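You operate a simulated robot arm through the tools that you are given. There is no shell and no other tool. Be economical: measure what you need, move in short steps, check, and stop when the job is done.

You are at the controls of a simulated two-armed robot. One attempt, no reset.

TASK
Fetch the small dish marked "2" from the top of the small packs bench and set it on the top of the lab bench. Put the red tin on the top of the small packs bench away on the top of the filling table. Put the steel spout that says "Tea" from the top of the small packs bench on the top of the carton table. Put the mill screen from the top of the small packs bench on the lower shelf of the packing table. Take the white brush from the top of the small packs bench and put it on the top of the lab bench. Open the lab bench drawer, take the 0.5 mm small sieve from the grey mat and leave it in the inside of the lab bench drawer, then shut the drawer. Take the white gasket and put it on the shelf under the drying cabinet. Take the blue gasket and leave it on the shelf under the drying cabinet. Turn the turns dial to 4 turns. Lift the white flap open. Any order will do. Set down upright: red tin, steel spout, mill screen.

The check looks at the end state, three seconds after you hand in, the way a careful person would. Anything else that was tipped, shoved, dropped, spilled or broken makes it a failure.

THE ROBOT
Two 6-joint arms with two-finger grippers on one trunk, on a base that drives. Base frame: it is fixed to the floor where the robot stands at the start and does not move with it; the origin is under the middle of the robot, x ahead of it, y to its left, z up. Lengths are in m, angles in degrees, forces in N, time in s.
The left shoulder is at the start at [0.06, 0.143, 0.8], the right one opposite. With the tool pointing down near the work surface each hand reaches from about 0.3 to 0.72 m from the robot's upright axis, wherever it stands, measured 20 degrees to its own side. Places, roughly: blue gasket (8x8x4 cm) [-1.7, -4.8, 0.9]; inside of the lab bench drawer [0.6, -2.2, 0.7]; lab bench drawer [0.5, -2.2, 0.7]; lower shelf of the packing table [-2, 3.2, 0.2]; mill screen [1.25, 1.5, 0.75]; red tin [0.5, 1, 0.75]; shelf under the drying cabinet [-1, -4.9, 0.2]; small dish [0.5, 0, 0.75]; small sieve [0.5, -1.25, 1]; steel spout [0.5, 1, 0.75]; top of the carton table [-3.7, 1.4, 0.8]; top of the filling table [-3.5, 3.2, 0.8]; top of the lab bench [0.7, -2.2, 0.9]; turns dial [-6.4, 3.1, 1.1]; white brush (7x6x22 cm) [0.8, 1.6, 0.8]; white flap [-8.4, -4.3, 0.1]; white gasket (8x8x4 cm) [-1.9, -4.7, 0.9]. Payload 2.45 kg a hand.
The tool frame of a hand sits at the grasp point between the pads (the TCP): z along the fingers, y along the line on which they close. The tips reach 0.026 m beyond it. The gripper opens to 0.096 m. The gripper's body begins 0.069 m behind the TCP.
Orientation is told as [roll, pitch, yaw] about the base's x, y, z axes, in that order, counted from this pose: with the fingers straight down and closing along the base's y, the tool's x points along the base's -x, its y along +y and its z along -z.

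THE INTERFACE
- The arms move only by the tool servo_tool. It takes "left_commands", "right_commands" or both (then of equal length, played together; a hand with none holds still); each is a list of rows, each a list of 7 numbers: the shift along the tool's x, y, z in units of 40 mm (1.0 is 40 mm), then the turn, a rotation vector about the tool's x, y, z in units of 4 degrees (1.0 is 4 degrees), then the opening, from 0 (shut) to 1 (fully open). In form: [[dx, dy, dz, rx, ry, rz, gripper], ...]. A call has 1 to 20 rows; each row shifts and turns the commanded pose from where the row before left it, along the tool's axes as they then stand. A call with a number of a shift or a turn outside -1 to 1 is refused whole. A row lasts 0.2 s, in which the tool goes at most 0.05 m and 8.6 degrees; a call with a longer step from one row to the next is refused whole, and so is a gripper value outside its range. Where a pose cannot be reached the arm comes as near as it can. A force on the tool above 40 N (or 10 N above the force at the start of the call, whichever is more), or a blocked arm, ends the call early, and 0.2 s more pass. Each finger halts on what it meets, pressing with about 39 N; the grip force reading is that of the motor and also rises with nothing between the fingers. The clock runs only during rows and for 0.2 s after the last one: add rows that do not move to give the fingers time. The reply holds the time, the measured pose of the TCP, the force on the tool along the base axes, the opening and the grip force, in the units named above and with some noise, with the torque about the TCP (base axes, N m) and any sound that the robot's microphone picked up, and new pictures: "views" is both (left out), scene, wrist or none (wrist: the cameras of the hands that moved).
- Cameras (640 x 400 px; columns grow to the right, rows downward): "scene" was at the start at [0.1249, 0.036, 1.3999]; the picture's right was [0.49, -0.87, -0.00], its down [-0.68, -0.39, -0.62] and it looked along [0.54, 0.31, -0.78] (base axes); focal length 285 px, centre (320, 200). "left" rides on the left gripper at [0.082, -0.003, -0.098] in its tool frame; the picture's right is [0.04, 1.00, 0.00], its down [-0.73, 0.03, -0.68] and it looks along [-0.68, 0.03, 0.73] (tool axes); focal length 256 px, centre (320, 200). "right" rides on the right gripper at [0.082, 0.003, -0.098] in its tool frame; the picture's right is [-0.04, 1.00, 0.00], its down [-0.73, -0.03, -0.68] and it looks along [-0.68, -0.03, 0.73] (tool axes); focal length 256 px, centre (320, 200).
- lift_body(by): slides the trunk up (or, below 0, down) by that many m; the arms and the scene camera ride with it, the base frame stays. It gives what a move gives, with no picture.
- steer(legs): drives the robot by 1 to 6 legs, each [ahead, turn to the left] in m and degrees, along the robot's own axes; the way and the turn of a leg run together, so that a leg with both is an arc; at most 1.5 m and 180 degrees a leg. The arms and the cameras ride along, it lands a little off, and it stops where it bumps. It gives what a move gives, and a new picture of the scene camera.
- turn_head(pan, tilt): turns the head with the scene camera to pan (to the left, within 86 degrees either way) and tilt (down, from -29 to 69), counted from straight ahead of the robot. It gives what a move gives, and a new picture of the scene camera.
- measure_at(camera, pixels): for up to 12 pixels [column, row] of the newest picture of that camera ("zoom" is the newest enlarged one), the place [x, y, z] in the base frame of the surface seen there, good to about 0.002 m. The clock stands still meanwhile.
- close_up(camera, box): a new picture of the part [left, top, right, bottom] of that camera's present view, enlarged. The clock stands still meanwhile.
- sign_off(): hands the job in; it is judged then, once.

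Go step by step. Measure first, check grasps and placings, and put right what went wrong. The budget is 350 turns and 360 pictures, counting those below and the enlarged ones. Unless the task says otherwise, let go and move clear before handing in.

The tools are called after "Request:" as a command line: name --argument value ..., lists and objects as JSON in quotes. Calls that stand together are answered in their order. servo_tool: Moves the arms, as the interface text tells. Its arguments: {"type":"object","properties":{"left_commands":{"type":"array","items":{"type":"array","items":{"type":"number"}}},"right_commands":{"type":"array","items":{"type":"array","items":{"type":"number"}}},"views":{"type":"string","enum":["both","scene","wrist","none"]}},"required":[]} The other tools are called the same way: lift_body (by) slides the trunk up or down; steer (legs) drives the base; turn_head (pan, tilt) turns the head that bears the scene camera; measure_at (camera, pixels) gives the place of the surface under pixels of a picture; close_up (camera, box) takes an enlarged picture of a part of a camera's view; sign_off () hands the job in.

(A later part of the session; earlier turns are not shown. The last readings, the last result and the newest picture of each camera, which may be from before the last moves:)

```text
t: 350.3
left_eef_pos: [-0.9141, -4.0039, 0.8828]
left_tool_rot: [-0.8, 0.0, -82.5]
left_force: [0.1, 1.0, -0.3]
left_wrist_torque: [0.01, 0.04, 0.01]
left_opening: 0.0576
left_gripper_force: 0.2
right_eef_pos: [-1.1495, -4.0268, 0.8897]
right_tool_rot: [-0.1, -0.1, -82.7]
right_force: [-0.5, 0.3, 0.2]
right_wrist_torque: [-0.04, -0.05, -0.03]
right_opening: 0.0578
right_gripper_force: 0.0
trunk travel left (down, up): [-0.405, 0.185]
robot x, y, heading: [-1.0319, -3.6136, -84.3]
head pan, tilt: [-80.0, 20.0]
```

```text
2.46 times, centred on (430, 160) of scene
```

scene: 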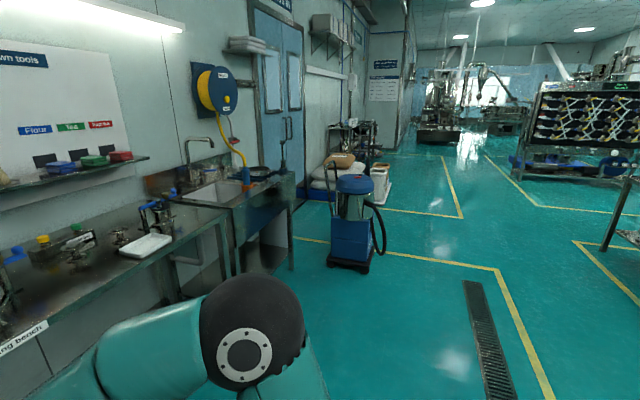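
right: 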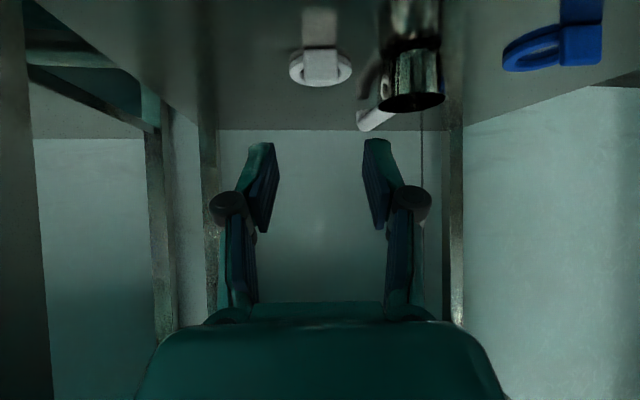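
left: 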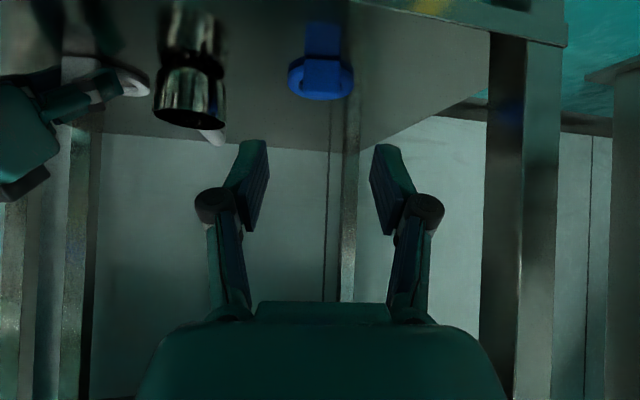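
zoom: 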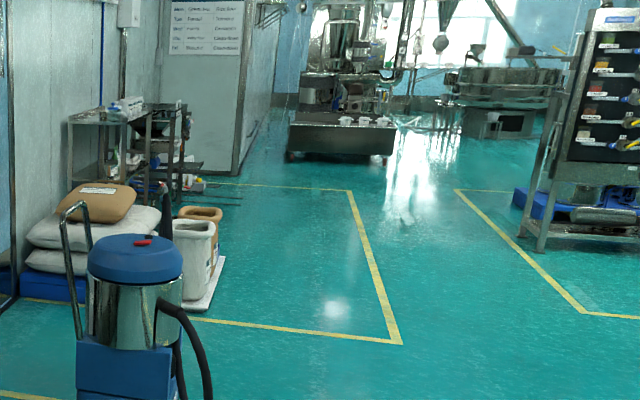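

Corridor at y≈−2.9 is free. Turning west and driving.

Request:
steer --legs '[[0, -36], [0, -36], [0, -36]]'

```text
t: 355.3
left_eef_pos: [-1.4032, -3.7992, 0.8841]
left_tool_rot: [-0.7, 0.0, -163.1]
left_force: [-0.1, 0.3, 1.3]
left_wrist_torque: [-0.01, 0.02, -0.04]
left_opening: 0.0576
left_gripper_force: 0.0
right_eef_pos: [-1.4648, -3.5698, 0.8906]
right_tool_rot: [0.0, 0.0, -162.9]
right_force: [0.5, -0.6, 0.1]
right_wrist_torque: [-0.03, -0.02, 0.01]
right_opening: 0.0576
right_gripper_force: 0.0
trunk travel left (down, up): [-0.405, 0.185]
robot x, y, heading: [-1.0201, -3.6612, -165.6]
head pan, tilt: [-80.0, 20.0]
stopped in leg 3: the robot was blocked; the commanded pose is now the measured one
```

scene: 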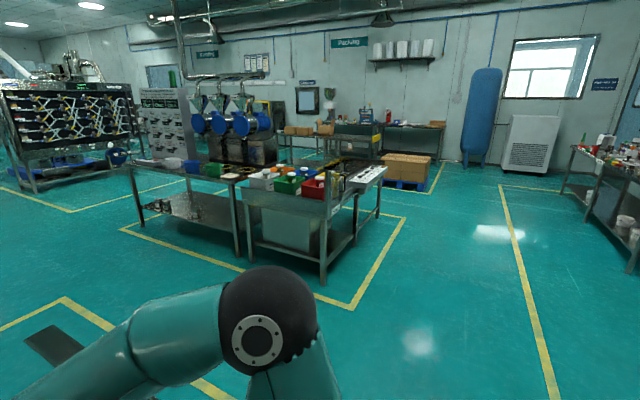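

Request:
steer --legs '[[0, -27], [1.5, 0], [1.4, 0], [0, 13], [1.5, 0]]'

Request:
turn_head --pan 25 --tilt 20

```text
t: 379.0
left_eef_pos: [-5.7306, -3.154, 0.8839]
left_tool_rot: [-0.8, 0.0, -175.2]
left_force: [-0.4, 0.7, -0.7]
left_wrist_torque: [0.02, -0.01, 0.02]
left_opening: 0.0577
left_gripper_force: 0.1
right_eef_pos: [-5.7424, -2.9179, 0.8914]
right_tool_rot: [-0.1, 0.2, -175.0]
right_force: [-0.9, -0.7, 0.2]
right_wrist_torque: [0.02, -0.03, 0.02]
right_opening: 0.0574
right_gripper_force: 0.1
trunk travel left (down, up): [-0.405, 0.185]
robot x, y, heading: [-5.3292, -3.1011, -177.8]
head pan, tilt: [-80.0, 20.0]
```

scene: 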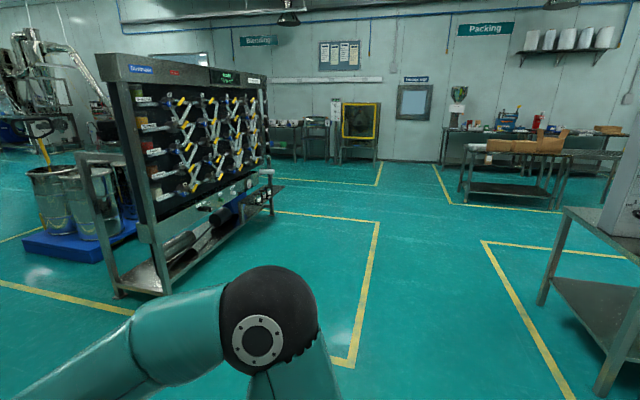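

```text
t: 380.8
left_eef_pos: [-5.7296, -3.1537, 0.8847]
left_tool_rot: [-0.7, 0.0, -175.1]
left_force: [0.6, 0.0, 0.0]
left_wrist_torque: [-0.03, 0.0, -0.02]
left_opening: 0.0576
left_gripper_force: 0.0
right_eef_pos: [-5.741, -2.9183, 0.8924]
right_tool_rot: [-0.1, -0.1, -175.0]
right_force: [-0.2, 0.2, 0.4]
right_wrist_torque: [0.0, 0.01, -0.01]
right_opening: 0.0577
right_gripper_force: 0.1
trunk travel left (down, up): [-0.405, 0.185]
robot x, y, heading: [-5.3262, -3.1021, -177.7]
head pan, tilt: [25.0, 20.0]
```

scene: 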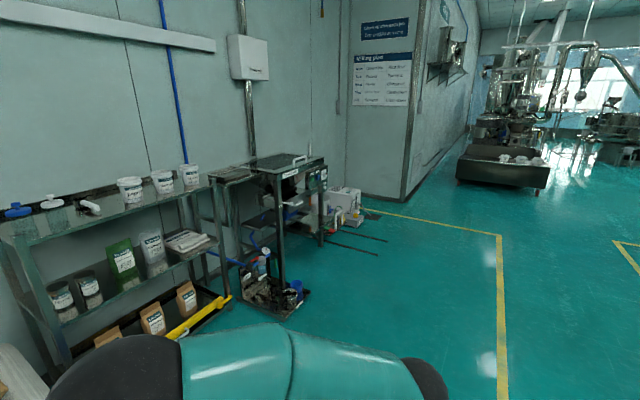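

Request:
close_up --camera "scene" --box '[220, 140, 460, 290]'

Request:
measure_at --camera "scene" --pixels '[[345, 205], [402, 200], [352, 225], [372, 240], [340, 252], [295, 300], [450, 180], [305, 235]]'

```text
2.67 times, centred on (340, 215) of scene
```

zoom: 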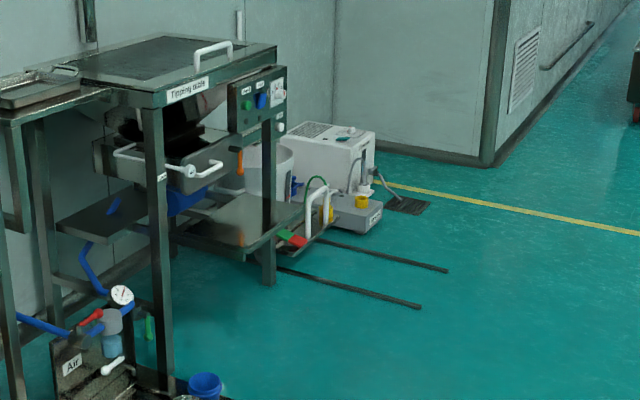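

```text
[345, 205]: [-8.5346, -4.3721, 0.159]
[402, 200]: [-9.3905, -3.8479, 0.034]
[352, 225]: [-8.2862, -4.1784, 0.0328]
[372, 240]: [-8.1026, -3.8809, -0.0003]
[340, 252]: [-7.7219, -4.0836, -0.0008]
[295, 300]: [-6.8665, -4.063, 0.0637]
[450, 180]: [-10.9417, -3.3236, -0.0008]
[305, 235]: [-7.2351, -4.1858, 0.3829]
```

The white unit near (−8.5,−4.4) by the partition is likely the one with the flap. I'll drive to about (−7.9,−3.3) and look.

Request:
steer --legs '[[0, 3], [1.5, 0], [1.0, 0], [0, 30]]'

Request:
turn_head --pan 25 --tilt 45

```text
t: 395.2
left_eef_pos: [-8.1321, -3.5074, 0.8841]
left_tool_rot: [-0.8, 0.0, -145.3]
left_force: [0.7, 0.4, 0.5]
left_wrist_torque: [0.01, 0.0, -0.01]
left_opening: 0.0577
left_gripper_force: 0.1
right_eef_pos: [-8.2592, -3.3088, 0.8932]
right_tool_rot: [0.0, 0.0, -145.2]
right_force: [-0.5, -0.4, 0.0]
right_wrist_torque: [0.01, -0.02, 0.02]
right_opening: 0.0577
right_gripper_force: 0.0
trunk travel left (down, up): [-0.405, 0.185]
robot x, y, heading: [-7.8158, -3.2492, -147.8]
head pan, tilt: [25.0, 20.0]
```

scene: 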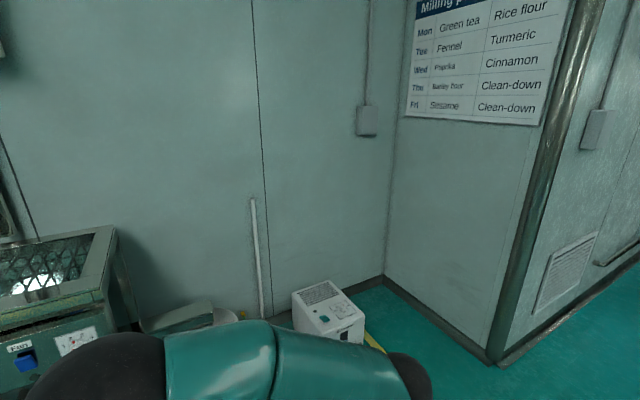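

```text
t: 396.1
left_eef_pos: [-8.131, -3.506, 0.8852]
left_tool_rot: [-0.8, 0.1, -145.3]
left_force: [0.2, 0.3, 0.0]
left_wrist_torque: [0.01, 0.01, -0.01]
left_opening: 0.0577
left_gripper_force: 0.0
right_eef_pos: [-8.2595, -3.3078, 0.8923]
right_tool_rot: [-0.1, 0.0, -145.1]
right_force: [-0.2, -0.1, -0.6]
right_wrist_torque: [-0.01, 0.0, 0.01]
right_opening: 0.0577
right_gripper_force: 0.0
trunk travel left (down, up): [-0.405, 0.185]
robot x, y, heading: [-7.8174, -3.2514, -147.5]
head pan, tilt: [25.0, 45.0]
```

scene: 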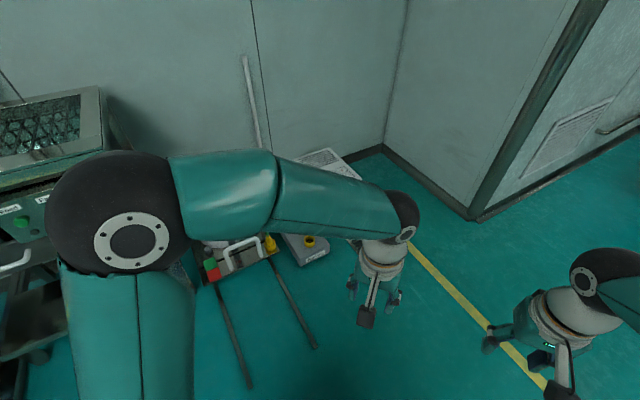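

Request:
steer --legs '[[0, 28]]'

Request:
turn_head --pan 0 --tilt 40

Request:
close_up --camera "scene" --box '[200, 110, 440, 260]'

```text
t: 398.1
left_eef_pos: [-7.9676, -3.6286, 0.8847]
left_tool_rot: [-0.7, 0.0, -116.2]
left_force: [0.3, 0.8, 0.1]
left_wrist_torque: [0.0, 0.0, -0.04]
left_opening: 0.0577
left_gripper_force: 0.1
right_eef_pos: [-8.1761, -3.5175, 0.8933]
right_tool_rot: [-0.1, 0.0, -116.1]
right_force: [-0.7, 0.0, -0.1]
right_wrist_torque: [-0.01, -0.02, -0.04]
right_opening: 0.0574
right_gripper_force: 0.1
trunk travel left (down, up): [-0.405, 0.185]
robot x, y, heading: [-7.834, -3.242, -118.6]
head pan, tilt: [25.0, 45.0]
```

scene: 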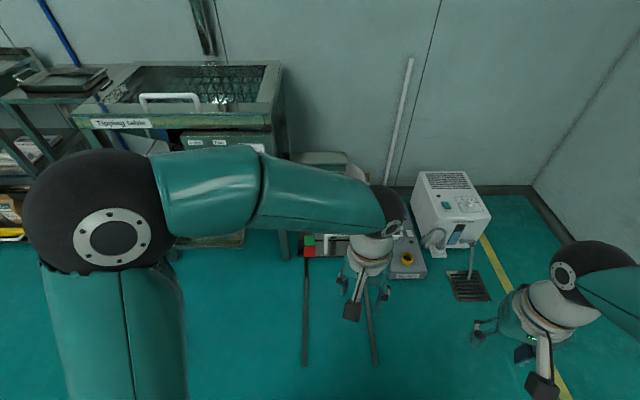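

```text
t: 399.0
left_eef_pos: [-7.9676, -3.6296, 0.8853]
left_tool_rot: [-0.8, 0.1, -116.3]
left_force: [-0.4, -0.3, -0.5]
left_wrist_torque: [0.0, 0.0, -0.02]
left_opening: 0.0576
left_gripper_force: 0.0
right_eef_pos: [-8.1767, -3.5176, 0.8935]
right_tool_rot: [-0.1, 0.0, -116.1]
right_force: [-1.2, -0.1, -0.3]
right_wrist_torque: [0.03, 0.02, -0.05]
right_opening: 0.0578
right_gripper_force: 0.0
trunk travel left (down, up): [-0.405, 0.185]
robot x, y, heading: [-7.8363, -3.2434, -118.9]
head pan, tilt: [0.0, 40.0]
```

scene: 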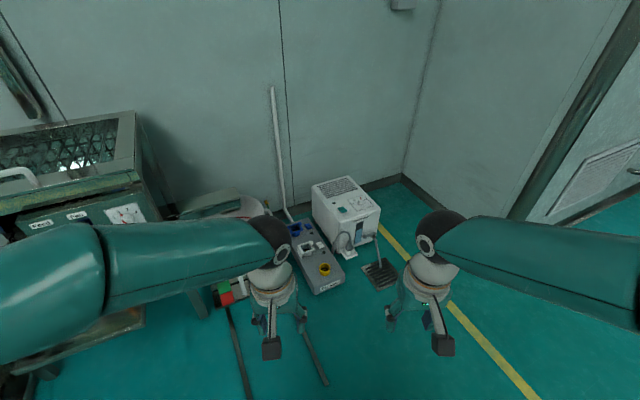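

```text
2.67 times, centred on (320, 185) of scene
```

zoom: 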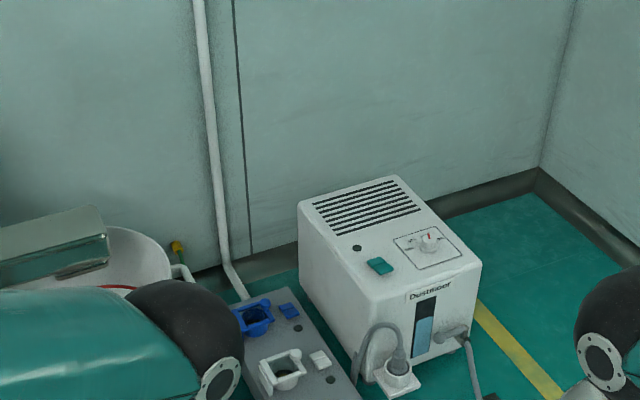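

A low grey box holds blue, white and yellow ports; the white one is at zoom (285,368). I'll zoom in further.

Request:
close_up --camera "scene" --box '[272, 212, 368, 302]'

Request:
measure_at --camera "scene" --pixels '[[307, 250], [301, 252], [318, 245], [312, 242], [325, 269], [297, 230], [330, 285], [310, 262], [345, 245]]'

```text
4.44 times, centred on (320, 257) of scene
```

zoom: 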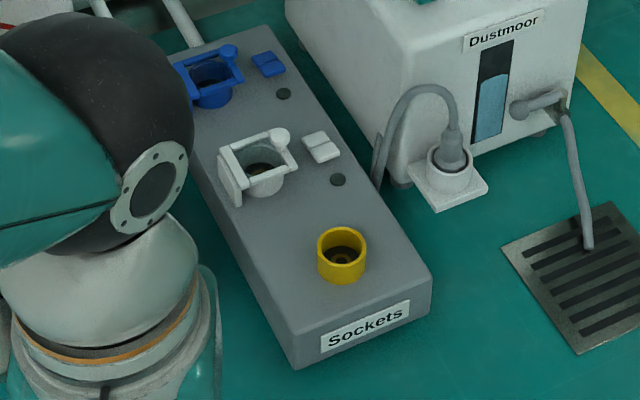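

```text
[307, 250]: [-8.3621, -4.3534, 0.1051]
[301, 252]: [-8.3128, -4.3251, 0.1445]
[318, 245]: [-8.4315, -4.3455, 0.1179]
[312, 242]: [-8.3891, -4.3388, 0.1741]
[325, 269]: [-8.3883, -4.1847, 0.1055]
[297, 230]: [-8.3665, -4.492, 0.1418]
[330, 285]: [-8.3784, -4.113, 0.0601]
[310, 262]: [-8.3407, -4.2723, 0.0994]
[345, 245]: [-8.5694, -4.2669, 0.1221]
```

The white port at (−8.37,−4.34) has a frame/lid mechanism. I need a closer view; first I check the floor strips at (318,370) and (240,370).

Request:
measure_at --camera "scene" --pixels '[[318, 370], [322, 383], [240, 360], [250, 395], [232, 320], [350, 330], [380, 275], [385, 240], [395, 255]]'

```text
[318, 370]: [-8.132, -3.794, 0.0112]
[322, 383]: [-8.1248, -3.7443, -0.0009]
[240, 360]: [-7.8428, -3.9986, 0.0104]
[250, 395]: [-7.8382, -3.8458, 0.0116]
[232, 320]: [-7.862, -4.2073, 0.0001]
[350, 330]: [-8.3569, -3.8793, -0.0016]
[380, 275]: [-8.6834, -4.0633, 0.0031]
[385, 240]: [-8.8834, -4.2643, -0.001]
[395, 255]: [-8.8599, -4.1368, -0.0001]
```

Strips are 1 cm high ending at y≈−3.75, x>−8.13; I'll approach along x≈−8.45.

Request:
steer --legs '[[0, -40], [0.66, 0], [0, 30]]'

Request:
steer --legs '[[0, 38]]'

```text
t: 406.5
left_eef_pos: [-8.6558, -3.846, 0.8849]
left_tool_rot: [-0.7, 0.0, -126.1]
left_force: [-0.4, 0.0, 0.2]
left_wrist_torque: [0.01, 0.0, 0.04]
left_opening: 0.0576
left_gripper_force: 0.1
right_eef_pos: [-8.8432, -3.7004, 0.8928]
right_tool_rot: [-0.1, 0.1, -125.9]
right_force: [-0.8, -0.2, -0.5]
right_wrist_torque: [0.01, 0.01, 0.0]
right_opening: 0.0575
right_gripper_force: 0.0
trunk travel left (down, up): [-0.405, 0.185]
robot x, y, heading: [-8.4794, -3.4725, -128.4]
head pan, tilt: [0.0, 40.0]
```

scene: 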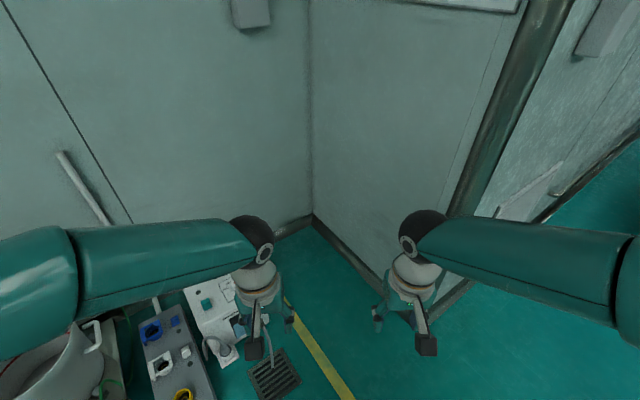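

```text
t: 408.9
left_eef_pos: [-8.3869, -3.876, 0.886]
left_tool_rot: [-0.9, 0.0, -87.9]
left_force: [-0.4, 0.6, -0.3]
left_wrist_torque: [-0.02, -0.04, -0.01]
left_opening: 0.0576
left_gripper_force: 0.1
right_eef_pos: [-8.6239, -3.8753, 0.894]
right_tool_rot: [0.0, 0.0, -87.9]
right_force: [-1.0, -0.5, 0.2]
right_wrist_torque: [-0.02, -0.02, 0.03]
right_opening: 0.0578
right_gripper_force: 0.1
trunk travel left (down, up): [-0.405, 0.185]
robot x, y, heading: [-8.507, -3.4709, -90.8]
head pan, tilt: [0.0, 40.0]
```

scene: 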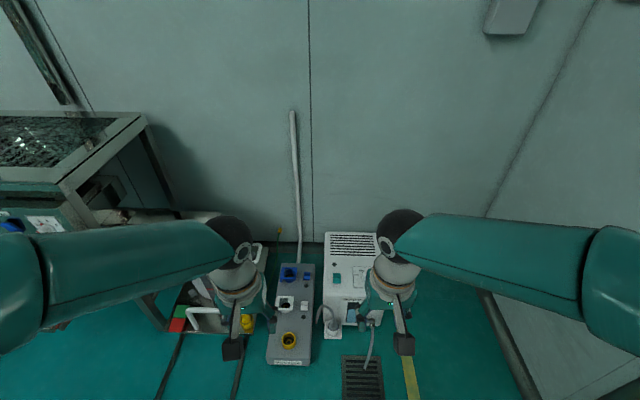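

Request:
close_up --camera "scene" --box '[250, 240, 410, 370]'

Request:
measure_at --camera "scene" --pixels '[[370, 355], [345, 360], [290, 362], [285, 303], [282, 297], [290, 310], [303, 303], [288, 341], [286, 273], [305, 275], [298, 297], [280, 309]]'

```text
3.08 times, centred on (330, 305) of scene
```

zoom: 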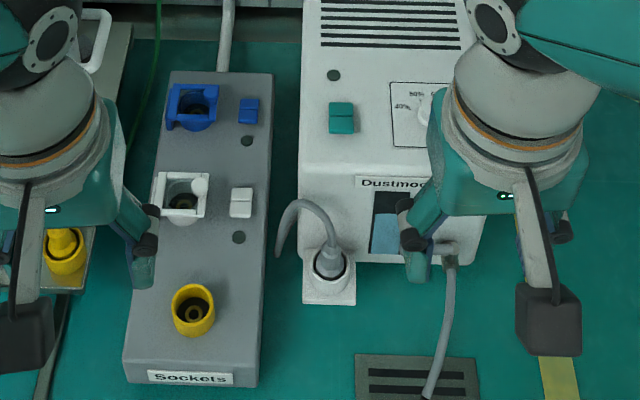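

```text
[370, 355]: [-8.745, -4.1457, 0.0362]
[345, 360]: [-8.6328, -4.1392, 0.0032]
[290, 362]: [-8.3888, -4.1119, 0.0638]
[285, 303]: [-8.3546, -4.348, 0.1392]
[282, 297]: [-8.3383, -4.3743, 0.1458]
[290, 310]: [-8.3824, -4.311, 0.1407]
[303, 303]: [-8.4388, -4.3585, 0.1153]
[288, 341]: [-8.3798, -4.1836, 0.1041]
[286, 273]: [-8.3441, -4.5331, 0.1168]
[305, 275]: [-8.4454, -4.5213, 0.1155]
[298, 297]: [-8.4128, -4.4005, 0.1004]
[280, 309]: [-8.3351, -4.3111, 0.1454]
```

The white port seems to have a framed lid (surface at z≈0.14). I'll lower the trunk and use the left wrist camera.

Request:
lift_body --by -0.35

Request:
servo_tool --left_commands '[[-0.9, 0, 0, 0, 0, 0, 0.6], [-0.9, 0, 0, 0, 0, 0, 0.6], [-0.9, 0, 0, 0, 0, 0, 0.6], [-0.9, 0, 0, 0, 0, 0, 0.6]]' --views "wrist"

```text
t: 412.3
left_eef_pos: [-8.3865, -3.8747, 0.5361]
left_tool_rot: [-0.8, -0.1, -87.9]
left_force: [-0.2, 0.8, -0.3]
left_wrist_torque: [0.04, 0.02, 0.01]
left_opening: 0.0575
left_gripper_force: 0.0
right_eef_pos: [-8.6241, -3.8751, 0.5446]
right_tool_rot: [-0.1, 0.0, -87.7]
right_force: [-0.6, 0.8, -0.3]
right_wrist_torque: [0.02, 0.05, 0.01]
right_opening: 0.0575
right_gripper_force: 0.0
trunk travel left (down, up): [-0.055, 0.535]
robot x, y, heading: [-8.5055, -3.4665, -90.7]
head pan, tilt: [0.0, 40.0]
```

```text
t: 413.3
left_eef_pos: [-8.3818, -4.0197, 0.5353]
left_tool_rot: [-0.8, 0.0, -87.9]
left_force: [-0.8, 0.0, -0.5]
left_wrist_torque: [-0.02, 0.0, -0.02]
left_opening: 0.0575
left_gripper_force: 0.0
right_eef_pos: [-8.6234, -3.875, 0.544]
right_tool_rot: [-0.1, 0.0, -87.8]
right_force: [0.1, 0.3, 0.7]
right_wrist_torque: [0.02, 0.0, 0.0]
right_opening: 0.0575
right_gripper_force: 0.1
trunk travel left (down, up): [-0.055, 0.535]
robot x, y, heading: [-8.5056, -3.4685, -90.8]
head pan, tilt: [0.0, 40.0]
```

left: 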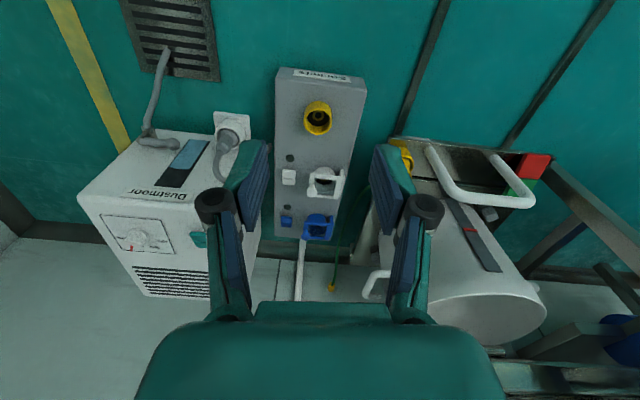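

Request:
close_up --camera "left" --box '[272, 155, 352, 205]'

```text
8.00 times, centred on (312, 180) of left
```

zoom: 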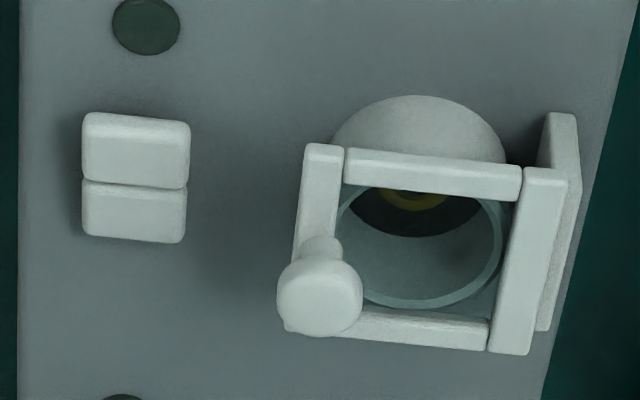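

The flap is a square frame with a knob at its −x side and a hinge plate on the +x side. I'll measure these precisely.

Request:
measure_at --camera "zoom" --pixels '[[320, 295], [340, 250], [320, 160], [430, 170], [545, 180], [520, 340], [555, 230], [420, 330], [575, 130], [420, 240], [300, 290], [355, 300]]'

```text
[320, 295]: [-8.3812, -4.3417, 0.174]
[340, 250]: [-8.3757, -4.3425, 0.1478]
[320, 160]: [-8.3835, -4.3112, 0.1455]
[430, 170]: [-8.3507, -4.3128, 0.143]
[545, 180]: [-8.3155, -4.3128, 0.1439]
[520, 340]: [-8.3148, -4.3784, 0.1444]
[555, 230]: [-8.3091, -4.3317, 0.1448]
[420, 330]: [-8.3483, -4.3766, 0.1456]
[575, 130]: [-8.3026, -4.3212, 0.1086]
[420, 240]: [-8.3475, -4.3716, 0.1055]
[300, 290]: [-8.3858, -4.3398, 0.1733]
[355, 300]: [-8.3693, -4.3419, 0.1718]
```

Frame x −8.387…−8.309, knob centre ≈(−8.379,−4.343,0.165), hinge axis along y near x≈−8.306. Gripping the round knob with fingers closing along y lets it pivot; I'll yaw the left hand +88°, lower the trunk and move closer.

Request:
servo_tool --left_commands '[[0.5, 0, 0, 0, 0, -1, 0.6], [0.5, 0, 0, 0, 0, -1, 0.6], [0.5, 0, 0, 0, 0, -1, 0.6], [0, 0, 0, 0, 0, -1, 0.6], [0, 0, 0, 0, 0, -1, 0.6], [0, 0, 0, 0, 0, -1, 0.6], [0, 0, 0, 0, 0, -1, 0.6], [0, 0, 0, 0, 0, -1, 0.6], [0, 0, 0, 0, 0, -1, 0.6], [0, 0, 0, 0, 0, -1, 0.6], [0, 0, 0, 0, 0, -1, 0.6], [0, 0, 0, 0, 0, -1, 0.6], [0, 0, 0, 0, 0, -1, 0.6], [0, 0, 0, 0, 0, -1, 0.6], [0, 0, 0, 0, 0, -1, 0.6], [0, 0, 0, 0, 0, -1, 0.6], [0, 0, 0, 0, 0, -1, 0.6], [0, 0, 0, 0, 0, -1, 0.6], [0, 0, 0, 0, 0, -1, 0.6], [0, 0, 0, 0, 0, -1, 0.6]]' --views "none"

Request:
lift_body --by -0.05

Request:
steer --legs '[[0.27, 0]]'

```text
t: 417.5
left_eef_pos: [-8.3898, -3.9586, 0.5366]
left_tool_rot: [-0.1, 0.8, -7.8]
left_force: [0.7, 0.0, 0.3]
left_wrist_torque: [-0.01, 0.0, 0.01]
left_opening: 0.0575
left_gripper_force: 0.0
right_eef_pos: [-8.6238, -3.8751, 0.544]
right_tool_rot: [-0.1, 0.0, -87.8]
right_force: [-0.6, 0.6, -0.9]
right_wrist_torque: [0.02, 0.04, 0.0]
right_opening: 0.0575
right_gripper_force: 0.1
trunk travel left (down, up): [-0.055, 0.535]
robot x, y, heading: [-8.5059, -3.4714, -90.7]
head pan, tilt: [0.0, 40.0]
```

```text
t: 418.4
left_eef_pos: [-8.3885, -3.9591, 0.4863]
left_tool_rot: [0.0, 0.8, -7.9]
left_force: [0.3, -0.5, 0.0]
left_wrist_torque: [0.01, 0.01, 0.0]
left_opening: 0.0577
left_gripper_force: 0.1
right_eef_pos: [-8.6234, -3.8749, 0.495]
right_tool_rot: [-0.1, 0.0, -87.8]
right_force: [-0.4, 1.2, 0.9]
right_wrist_torque: [-0.02, 0.03, -0.03]
right_opening: 0.0575
right_gripper_force: 0.0
trunk travel left (down, up): [-0.005, 0.585]
robot x, y, heading: [-8.506, -3.4699, -90.8]
head pan, tilt: [0.0, 40.0]
```

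```text
t: 420.3
left_eef_pos: [-8.3906, -4.2178, 0.4875]
left_tool_rot: [-0.2, 0.8, -7.7]
left_force: [-0.9, -0.4, -0.2]
left_wrist_torque: [0.01, 0.01, 0.0]
left_opening: 0.0575
left_gripper_force: 0.0
right_eef_pos: [-8.6267, -4.1349, 0.494]
right_tool_rot: [-0.1, 0.0, -87.4]
right_force: [0.4, 0.0, 0.2]
right_wrist_torque: [0.02, -0.01, -0.03]
right_opening: 0.0579
right_gripper_force: 0.1
trunk travel left (down, up): [-0.005, 0.585]
robot x, y, heading: [-8.5109, -3.7293, -90.9]
head pan, tilt: [0.0, 40.0]
```

scene: 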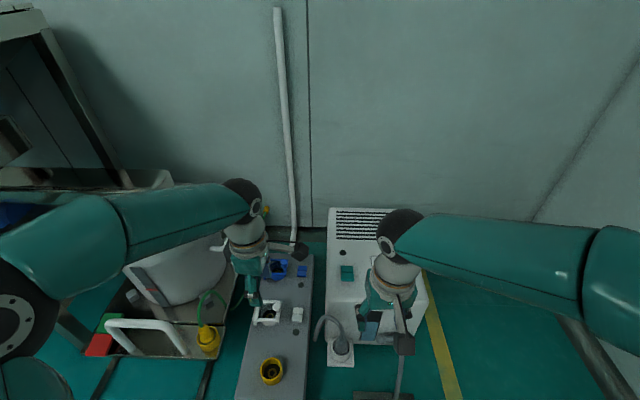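

Request:
measure_at --camera "scene" --pixels '[[333, 240], [329, 270], [332, 300], [340, 225], [345, 345], [325, 320], [299, 316], [318, 325]]'

```text
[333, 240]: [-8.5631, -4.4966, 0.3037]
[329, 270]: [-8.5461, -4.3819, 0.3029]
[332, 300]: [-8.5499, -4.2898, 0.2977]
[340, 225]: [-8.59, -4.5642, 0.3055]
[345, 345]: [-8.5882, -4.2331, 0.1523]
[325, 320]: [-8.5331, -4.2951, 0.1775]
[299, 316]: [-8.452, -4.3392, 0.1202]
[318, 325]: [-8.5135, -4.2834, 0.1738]
```

The Dustmoor unit starts at x≈−8.54, so the wrist camera clears it. Move the left hand above the knob.

Request:
servo_tool --left_commands '[[0, 0, 0, 0, 0, -0.95, 0.6], [0, 0, 0, 0, 0, -0.95, 0.5], [-0.07, -0.78, 0, 0, 0, 0, 0.5], [-0.07, -0.78, 0, 0, 0, 0, 0.5], [-0.07, -0.78, 0.3, 0, 0, 0, 0.5], [-0.07, -0.78, 0.8, 0, 0, 0, 0.5], [0, 0, 0.9, 0, 0, 0, 0.5], [0, 0, 0.9, 0, 0, 0, 0.5], [0, 0, 0.9, 0, 0, 0, 0.5], [0, 0, 0.9, 0, 0, 0, 0.5], [0, 0, 0.9, 0, 0, 0, 0.5], [0, 0, 0, 0, 0, 0, 0.5]]' --views "wrist"

```text
t: 422.9
left_eef_pos: [-8.3825, -4.3447, 0.2604]
left_tool_rot: [-0.1, 0.8, 0.0]
left_force: [-0.1, -0.1, -0.9]
left_wrist_torque: [0.0, -0.04, 0.02]
left_opening: 0.048
left_gripper_force: 0.1
right_eef_pos: [-8.6261, -4.1353, 0.4951]
right_tool_rot: [-0.1, 0.0, -87.6]
right_force: [1.0, 0.5, -0.4]
right_wrist_torque: [0.01, 0.0, -0.03]
right_opening: 0.0576
right_gripper_force: 0.1
trunk travel left (down, up): [-0.005, 0.585]
robot x, y, heading: [-8.5105, -3.7296, -90.7]
head pan, tilt: [0.0, 40.0]
```

left: 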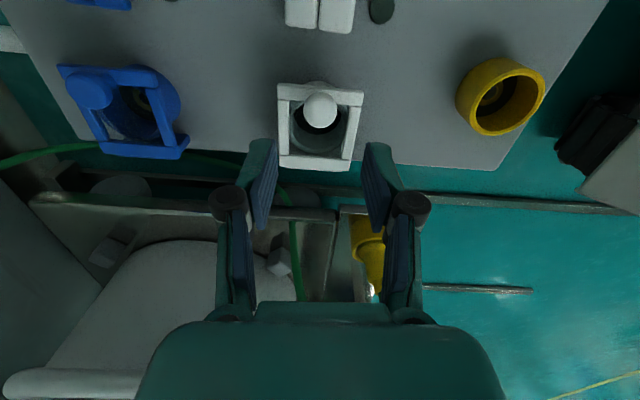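

Request:
measure_at --camera "left" --pixels '[[320, 104], [320, 95], [308, 108], [332, 108], [320, 118], [285, 125], [318, 163], [318, 88]]'

```text
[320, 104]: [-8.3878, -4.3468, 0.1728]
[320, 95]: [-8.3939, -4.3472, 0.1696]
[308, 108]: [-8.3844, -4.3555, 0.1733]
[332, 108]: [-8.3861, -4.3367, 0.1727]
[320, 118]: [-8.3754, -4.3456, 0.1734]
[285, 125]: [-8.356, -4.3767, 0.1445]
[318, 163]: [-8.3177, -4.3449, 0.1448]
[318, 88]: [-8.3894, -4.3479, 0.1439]
```

Knob centre (−8.384,−4.346), top z 0.1735. Descend 8 cm and grip it.

Request:
servo_tool --left_commands '[[0.03, -0.03, 0.7, 0, 0, 0, 0.5], [0, 0, 0.7, 0, 0, 0, 0.5], [0, 0, 0.5, 0, 0, 0, 0.5], [0, 0, 0.12, 0, 0, 0, 0.5], [0, 0, 0, 0, 0, 0, 0.2], [0, 0, 0, 0, 0, 0, 0], [0, 0, 0, 0, 0, 0, 0], [0, 0, 0, 0, 0, 0, 0]]' --views "wrist"

```text
t: 424.7
left_eef_pos: [-8.3837, -4.3446, 0.1817]
left_tool_rot: [-0.2, 0.8, -0.1]
left_force: [1.8, -14.7, -5.5]
left_wrist_torque: [-0.31, 0.24, 0.05]
left_opening: 0.0246
left_gripper_force: 45.1
right_eef_pos: [-8.627, -4.1351, 0.4935]
right_tool_rot: [-0.1, 0.1, -87.5]
right_force: [0.3, 0.1, -0.2]
right_wrist_torque: [0.03, 0.0, -0.01]
right_opening: 0.0575
right_gripper_force: 0.1
trunk travel left (down, up): [-0.005, 0.585]
robot x, y, heading: [-8.5082, -3.7285, -90.7]
head pan, tilt: [0.0, 40.0]
```

left: 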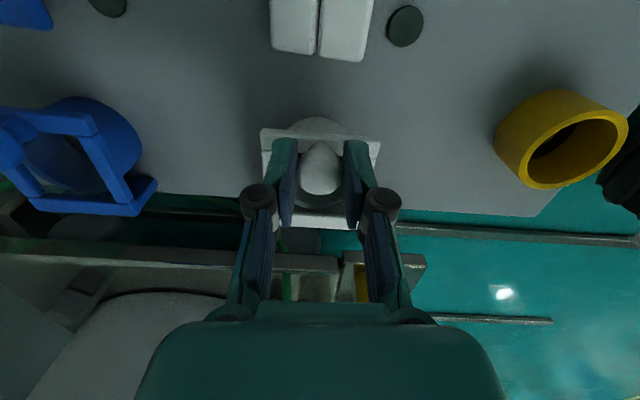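

Knob gripped. I'll follow the hinge arc for the first 30° and check forces.

Request:
servo_tool --left_commands '[[0, -0.04, 0, 0, 0, 0, 0], [-0.14, 0, -0.33, 0, 0, 0, 0], [-0.19, 0, -0.3, 0, 0, 0, 0], [-0.24, 0, -0.26, 0, 0, 0, 0], [0, 0, 0, 0, 0, 0, 0]]' --views "wrist"

```text
t: 425.9
left_eef_pos: [-8.3628, -4.3445, 0.2178]
left_tool_rot: [0.0, 0.9, -0.3]
left_force: [-19.9, -3.0, 6.3]
left_wrist_torque: [-0.02, 1.25, 0.01]
left_opening: 0.0232
left_gripper_force: 45.1
right_eef_pos: [-8.6261, -4.1352, 0.4945]
right_tool_rot: [0.0, 0.0, -87.5]
right_force: [0.1, 1.0, -0.5]
right_wrist_torque: [0.02, 0.01, 0.01]
right_opening: 0.0576
right_gripper_force: 0.1
trunk travel left (down, up): [-0.005, 0.585]
robot x, y, heading: [-8.5087, -3.7323, -90.7]
head pan, tilt: [0.0, 40.0]
```

left: 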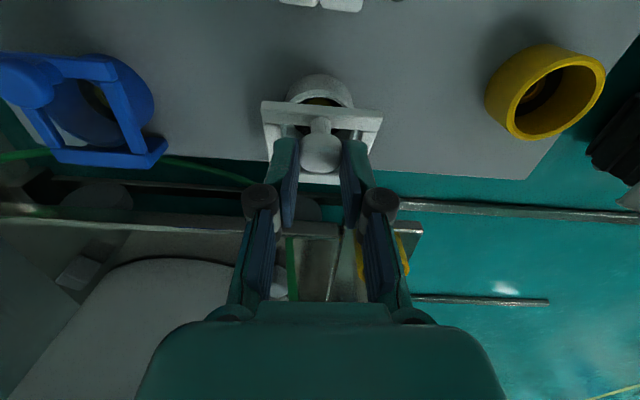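

It lifts; the −20 N in x says I lead slightly in +x. I'll continue with a bit more rise.

Request:
servo_tool --left_commands '[[-0.12, 0, -0.26, 0, 0, 0, 0], [-0.26, 0, -0.2, 0, 0, 0, 0], [-0.3, 0, -0.14, 0, 0, 0, 0], [0, 0, 0, 0, 0, 0, 0]]' --views "wrist"

```text
t: 426.9
left_eef_pos: [-8.3344, -4.3442, 0.2424]
left_tool_rot: [0.0, 0.7, -0.1]
left_force: [-0.3, 0.0, -0.4]
left_wrist_torque: [-0.02, 0.05, 0.0]
left_opening: 0.0
left_gripper_force: 28.9
right_eef_pos: [-8.6265, -4.1357, 0.4955]
right_tool_rot: [-0.1, 0.1, -87.6]
right_force: [0.1, 0.0, 0.2]
right_wrist_torque: [-0.01, -0.02, -0.01]
right_opening: 0.0577
right_gripper_force: 0.2
trunk travel left (down, up): [-0.005, 0.585]
robot x, y, heading: [-8.506, -3.7301, -90.4]
head pan, tilt: [0.0, 40.0]
```

left: 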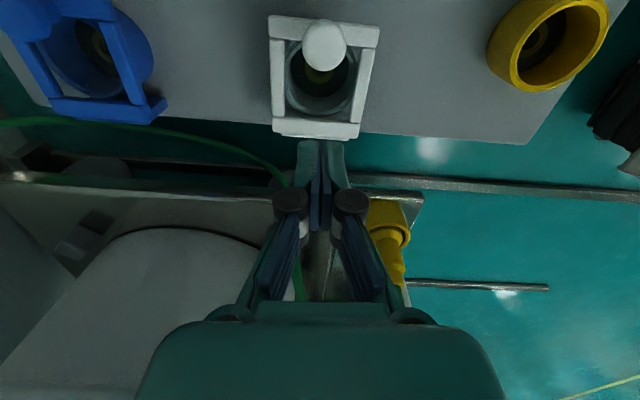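

The knob slipped and the flap closed again. I'll regrip a bit lower and follow a corrected arc (hinge z≈0.145).

Request:
servo_tool --left_commands '[[0, 0, -0.5, 0, 0, 0, 0.3], [0.62, 0, 0, 0, 0, 0, 0.5], [0.62, 0, 0, 0, 0, 0, 0.5], [0, -0.03, 0.7, 0, 0, 0, 0.5], [0, 0, 0.7, 0, 0, 0, 0.5], [0, 0, 0.5, 0, 0, 0, 0.5], [0, 0, 0.22, 0, 0, 0, 0.5], [0, 0, 0, 0, 0, 0, 0.5]]' --views "none"

```text
t: 428.7
left_eef_pos: [-8.3837, -4.3462, 0.1769]
left_tool_rot: [0.1, 0.7, -0.1]
left_force: [1.2, 0.2, 0.1]
left_wrist_torque: [0.0, -0.01, 0.01]
left_opening: 0.048
left_gripper_force: 0.1
right_eef_pos: [-8.6255, -4.135, 0.4952]
right_tool_rot: [-0.1, 0.0, -87.5]
right_force: [-0.4, 0.8, 0.0]
right_wrist_torque: [-0.01, 0.01, -0.02]
right_opening: 0.0576
right_gripper_force: 0.1
trunk travel left (down, up): [-0.005, 0.585]
robot x, y, heading: [-8.5119, -3.7303, -90.5]
head pan, tilt: [0.0, 40.0]
```

Request:
servo_tool --left_commands '[[0, 0, 0, 0, 0, 0, 0.2], [0, 0, 0, 0, 0, 0, 0], [0, 0, 0, 0, 0, 0, 0], [-0.125, 0, -0.37, 0, 0, 0, 0], [-0.175, 0, -0.32, 0, 0, 0, 0], [-0.2, 0, -0.24, 0, 0, 0, 0], [-0.25, 0, -0.22, 0, 0, 0, 0], [-0.25, 0, -0.16, 0, 0, 0, 0], [0, 0, 0, 0, 0, 0, 0]]' --views "wrist"

```text
t: 430.7
left_eef_pos: [-8.3448, -4.3449, 0.2334]
left_tool_rot: [-0.3, 1.0, 0.0]
left_force: [-18.0, 8.2, 14.1]
left_wrist_torque: [0.25, 1.25, -0.18]
left_opening: 0.0229
left_gripper_force: 45.6
right_eef_pos: [-8.6273, -4.1345, 0.4954]
right_tool_rot: [0.0, 0.0, -87.5]
right_force: [0.4, 0.2, -0.1]
right_wrist_torque: [0.05, -0.01, -0.01]
right_opening: 0.0575
right_gripper_force: 0.1
trunk travel left (down, up): [-0.005, 0.585]
robot x, y, heading: [-8.5054, -3.7276, -90.8]
head pan, tilt: [0.0, 40.0]
```

left: 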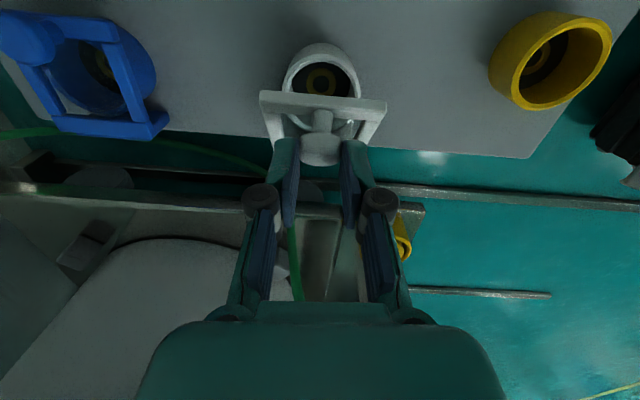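

Held at ~45° now. Continue the arc.

Request:
servo_tool --left_commands '[[-0.2, 0, -0.15, 0, 0, 0, 0], [-0.25, 0, -0.1, 0, 0, 0, 0], [-0.25, 0, -0.05, 0, 0, 0, 0], [-0.25, 0, -0.015, 0, 0, 0, 0], [0, 0, 0, 0, 0, 0, 0]]' --views "wrist"

```text
t: 431.9
left_eef_pos: [-8.3058, -4.3463, 0.2409]
left_tool_rot: [-0.1, 0.6, -0.1]
left_force: [0.3, -0.8, -0.5]
left_wrist_torque: [0.04, 0.02, 0.01]
left_opening: 0.0004
left_gripper_force: 28.2
right_eef_pos: [-8.6254, -4.1351, 0.4942]
right_tool_rot: [-0.1, 0.0, -87.5]
right_force: [-0.4, 0.7, 0.0]
right_wrist_torque: [0.02, -0.01, 0.01]
right_opening: 0.0576
right_gripper_force: 0.0
trunk travel left (down, up): [-0.005, 0.585]
robot x, y, heading: [-8.5102, -3.7293, -90.5]
head pan, tilt: [0.0, 40.0]
```

left: 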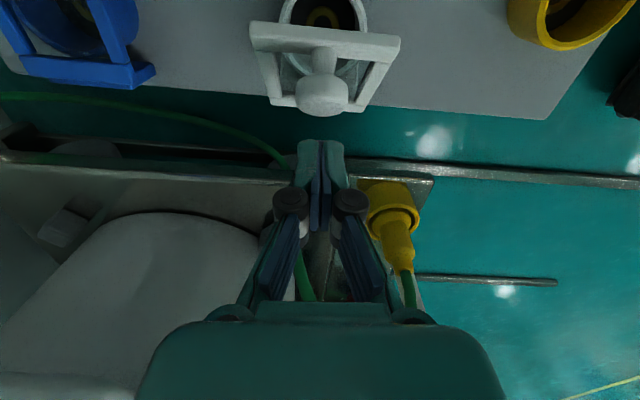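

It slipped again but the flap still looks raised. Check whether it stays.

Request:
servo_tool --left_commands '[[0, 0, -0.3, 0, 0, 0, 0], [0, 0, 0, 0, 0, 0, 0], [0, 0, 0, 0, 0, 0, 0]]' --views "wrist"

```text
t: 432.7
left_eef_pos: [-8.3046, -4.3462, 0.2531]
left_tool_rot: [-0.1, 0.8, -0.2]
left_force: [0.9, 0.5, 0.0]
left_wrist_torque: [0.0, 0.01, -0.02]
left_opening: 0.0001
left_gripper_force: 28.9
right_eef_pos: [-8.6273, -4.135, 0.4943]
right_tool_rot: [-0.1, 0.0, -87.5]
right_force: [-0.4, -0.8, 0.3]
right_wrist_torque: [0.01, 0.0, -0.01]
right_opening: 0.0576
right_gripper_force: 0.0
trunk travel left (down, up): [-0.005, 0.585]
robot x, y, heading: [-8.5087, -3.732, -90.5]
head pan, tilt: [0.0, 40.0]
```

left: 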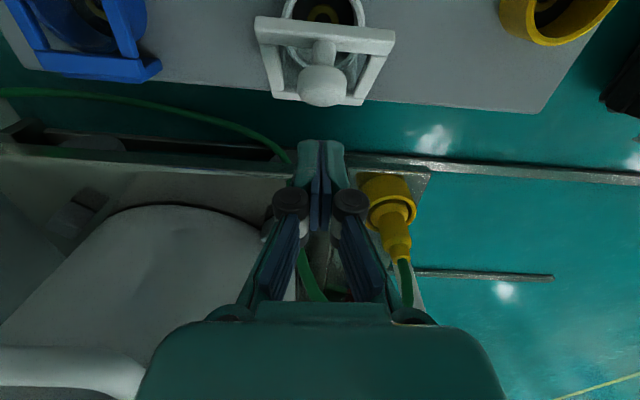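

Request:
measure_at --camera "left" --pixels '[[322, 85], [322, 100], [300, 35], [375, 40], [270, 60], [365, 80], [330, 100], [285, 97]]'

```text
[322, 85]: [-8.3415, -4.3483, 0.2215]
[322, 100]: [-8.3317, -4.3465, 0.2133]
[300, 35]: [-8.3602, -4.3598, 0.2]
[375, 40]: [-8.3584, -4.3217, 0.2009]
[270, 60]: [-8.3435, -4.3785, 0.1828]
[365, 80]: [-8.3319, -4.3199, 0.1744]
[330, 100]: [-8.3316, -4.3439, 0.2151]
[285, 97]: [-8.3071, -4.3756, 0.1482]
```

The flap stays at ~45° by hinge friction. I'll put the closed fingers on its −x side and push it over in +x.

Request:
servo_tool --left_commands '[[0, 0, -0.7, 0, 0, 0, 0], [0.75, 0, 0, 0, 0, 0, 0], [0.75, 0, 0, 0, 0, 0, 0], [0.72, 0, 0, 0, 0, 0, 0], [0, 0, 0.8, 0, 0, 0, 0], [0, 0, 0.8, 0, 0, 0, 0], [0, 0, 0.4, 0, 0, 0, 0], [-0.3, 0, 0, 0, 0, 0, 0], [-0.3, 0, 0, 0, 0, 0, 0], [-0.3, 0, 0, 0, 0, 0, 0], [-0.3, 0, 0, 0, 0, 0, 0], [-0.3, 0, 0, 0, 0, 0, 0], [0, 0, 0, 0, 0, 0, 0]]' --views "wrist"

```text
t: 435.5
left_eef_pos: [-8.3356, -4.3471, 0.2009]
left_tool_rot: [-0.1, 0.7, -0.1]
left_force: [0.7, -1.2, -0.4]
left_wrist_torque: [-0.02, -0.01, -0.05]
left_opening: 0.0
left_gripper_force: 28.5
right_eef_pos: [-8.626, -4.1354, 0.4946]
right_tool_rot: [-0.1, 0.1, -87.4]
right_force: [0.9, -0.5, 0.8]
right_wrist_torque: [-0.02, -0.01, -0.03]
right_opening: 0.0576
right_gripper_force: 0.1
trunk travel left (down, up): [-0.005, 0.585]
robot x, y, heading: [-8.5087, -3.7302, -90.3]
head pan, tilt: [0.0, 40.0]
```

left: 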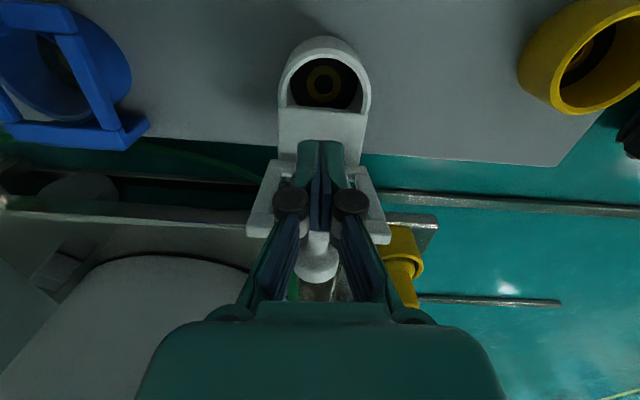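

The flap is nearly vertical; keep pushing ~4 cm.

Request:
servo_tool --left_commands '[[-0.3, 0, 0, 0, 0, 0, 0], [-0.3, 0, 0, 0, 0, 0, 0], [-0.3, 0, 0, 0, 0, 0, 0], [-0.2, 0, 0, 0, 0, 0, 0], [0, 0, 0, 0, 0, 0, 0]]' --views "wrist"

```text
t: 436.4
left_eef_pos: [-8.3096, -4.3486, 0.2007]
left_tool_rot: [-0.1, 1.5, -0.6]
left_force: [-0.4, 0.4, 1.3]
left_wrist_torque: [0.0, 0.03, 0.01]
left_opening: 0.0
left_gripper_force: 28.3
right_eef_pos: [-8.6267, -4.1356, 0.4943]
right_tool_rot: [0.0, 0.1, -87.5]
right_force: [-0.4, -0.4, -0.5]
right_wrist_torque: [0.01, 0.0, -0.01]
right_opening: 0.0577
right_gripper_force: 0.1
trunk travel left (down, up): [-0.005, 0.585]
robot x, y, heading: [-8.5104, -3.7296, -90.7]
head pan, tilt: [0.0, 40.0]
stopped in row 4 (left hand): the force on the tool passed its limit at 48 N (the readings are from after the stop); the commanded pose is now the measured one
```

left: 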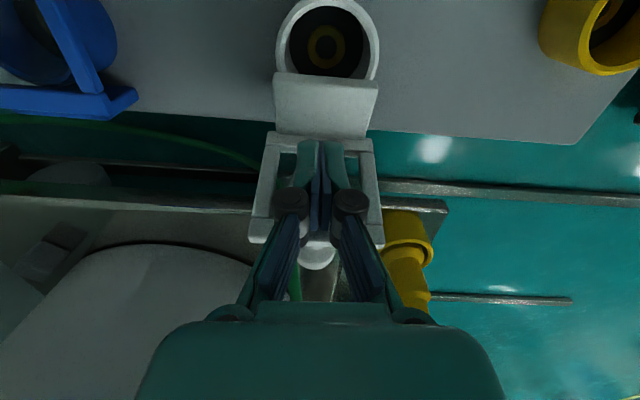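

The flap hit its open stop (48 N). Back the fingers away and rise; check it stays open.

Request:
servo_tool --left_commands '[[0.3, 0, 0, 0, 0, 0, 0], [0.5, 0, 0, 0, 0, 0, 0], [0.5, 0, -0.5, 0, 0, 0, 0], [0, 0, -1, 0, 0, 0, 0], [0, 0, -1, 0, 0, 0, 0], [0, 0, -1, 0, 0, 0, 0], [0, 0.5, -1, 0, 0, 0, 0], [0, 0.9, -0.5, 0, 0, 0, 0]]' --views "wrist"

Request:
close_up --camera "scene" --box '[230, 230, 350, 390]'

```text
t: 438.2
left_eef_pos: [-8.3565, -4.2911, 0.4031]
left_tool_rot: [-0.1, 1.5, -0.3]
left_force: [0.7, -0.4, -0.5]
left_wrist_torque: [0.04, -0.03, -0.01]
left_opening: 0.0
left_gripper_force: 28.2
right_eef_pos: [-8.6257, -4.1348, 0.4959]
right_tool_rot: [-0.1, 0.0, -87.5]
right_force: [0.0, 0.0, -0.1]
right_wrist_torque: [0.01, -0.01, -0.01]
right_opening: 0.0576
right_gripper_force: 0.1
trunk travel left (down, up): [-0.005, 0.585]
robot x, y, heading: [-8.512, -3.7278, -90.6]
head pan, tilt: [0.0, 40.0]
```

left: 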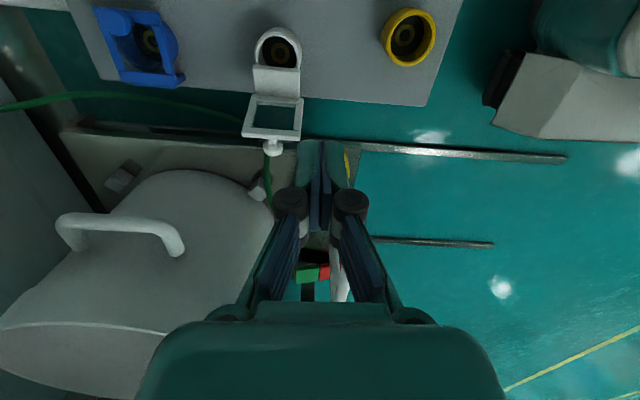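

```text
2.50 times, centred on (290, 310) of scene
```

zoom: 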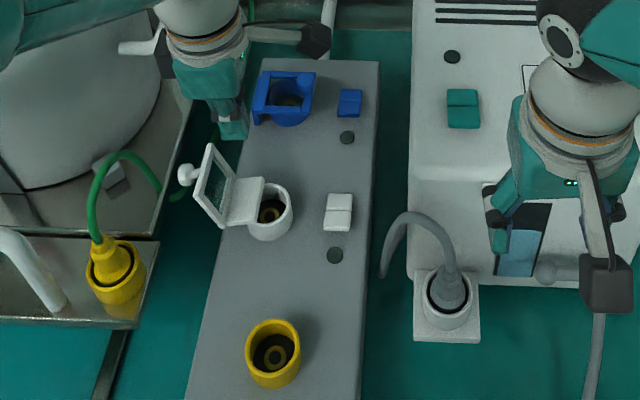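

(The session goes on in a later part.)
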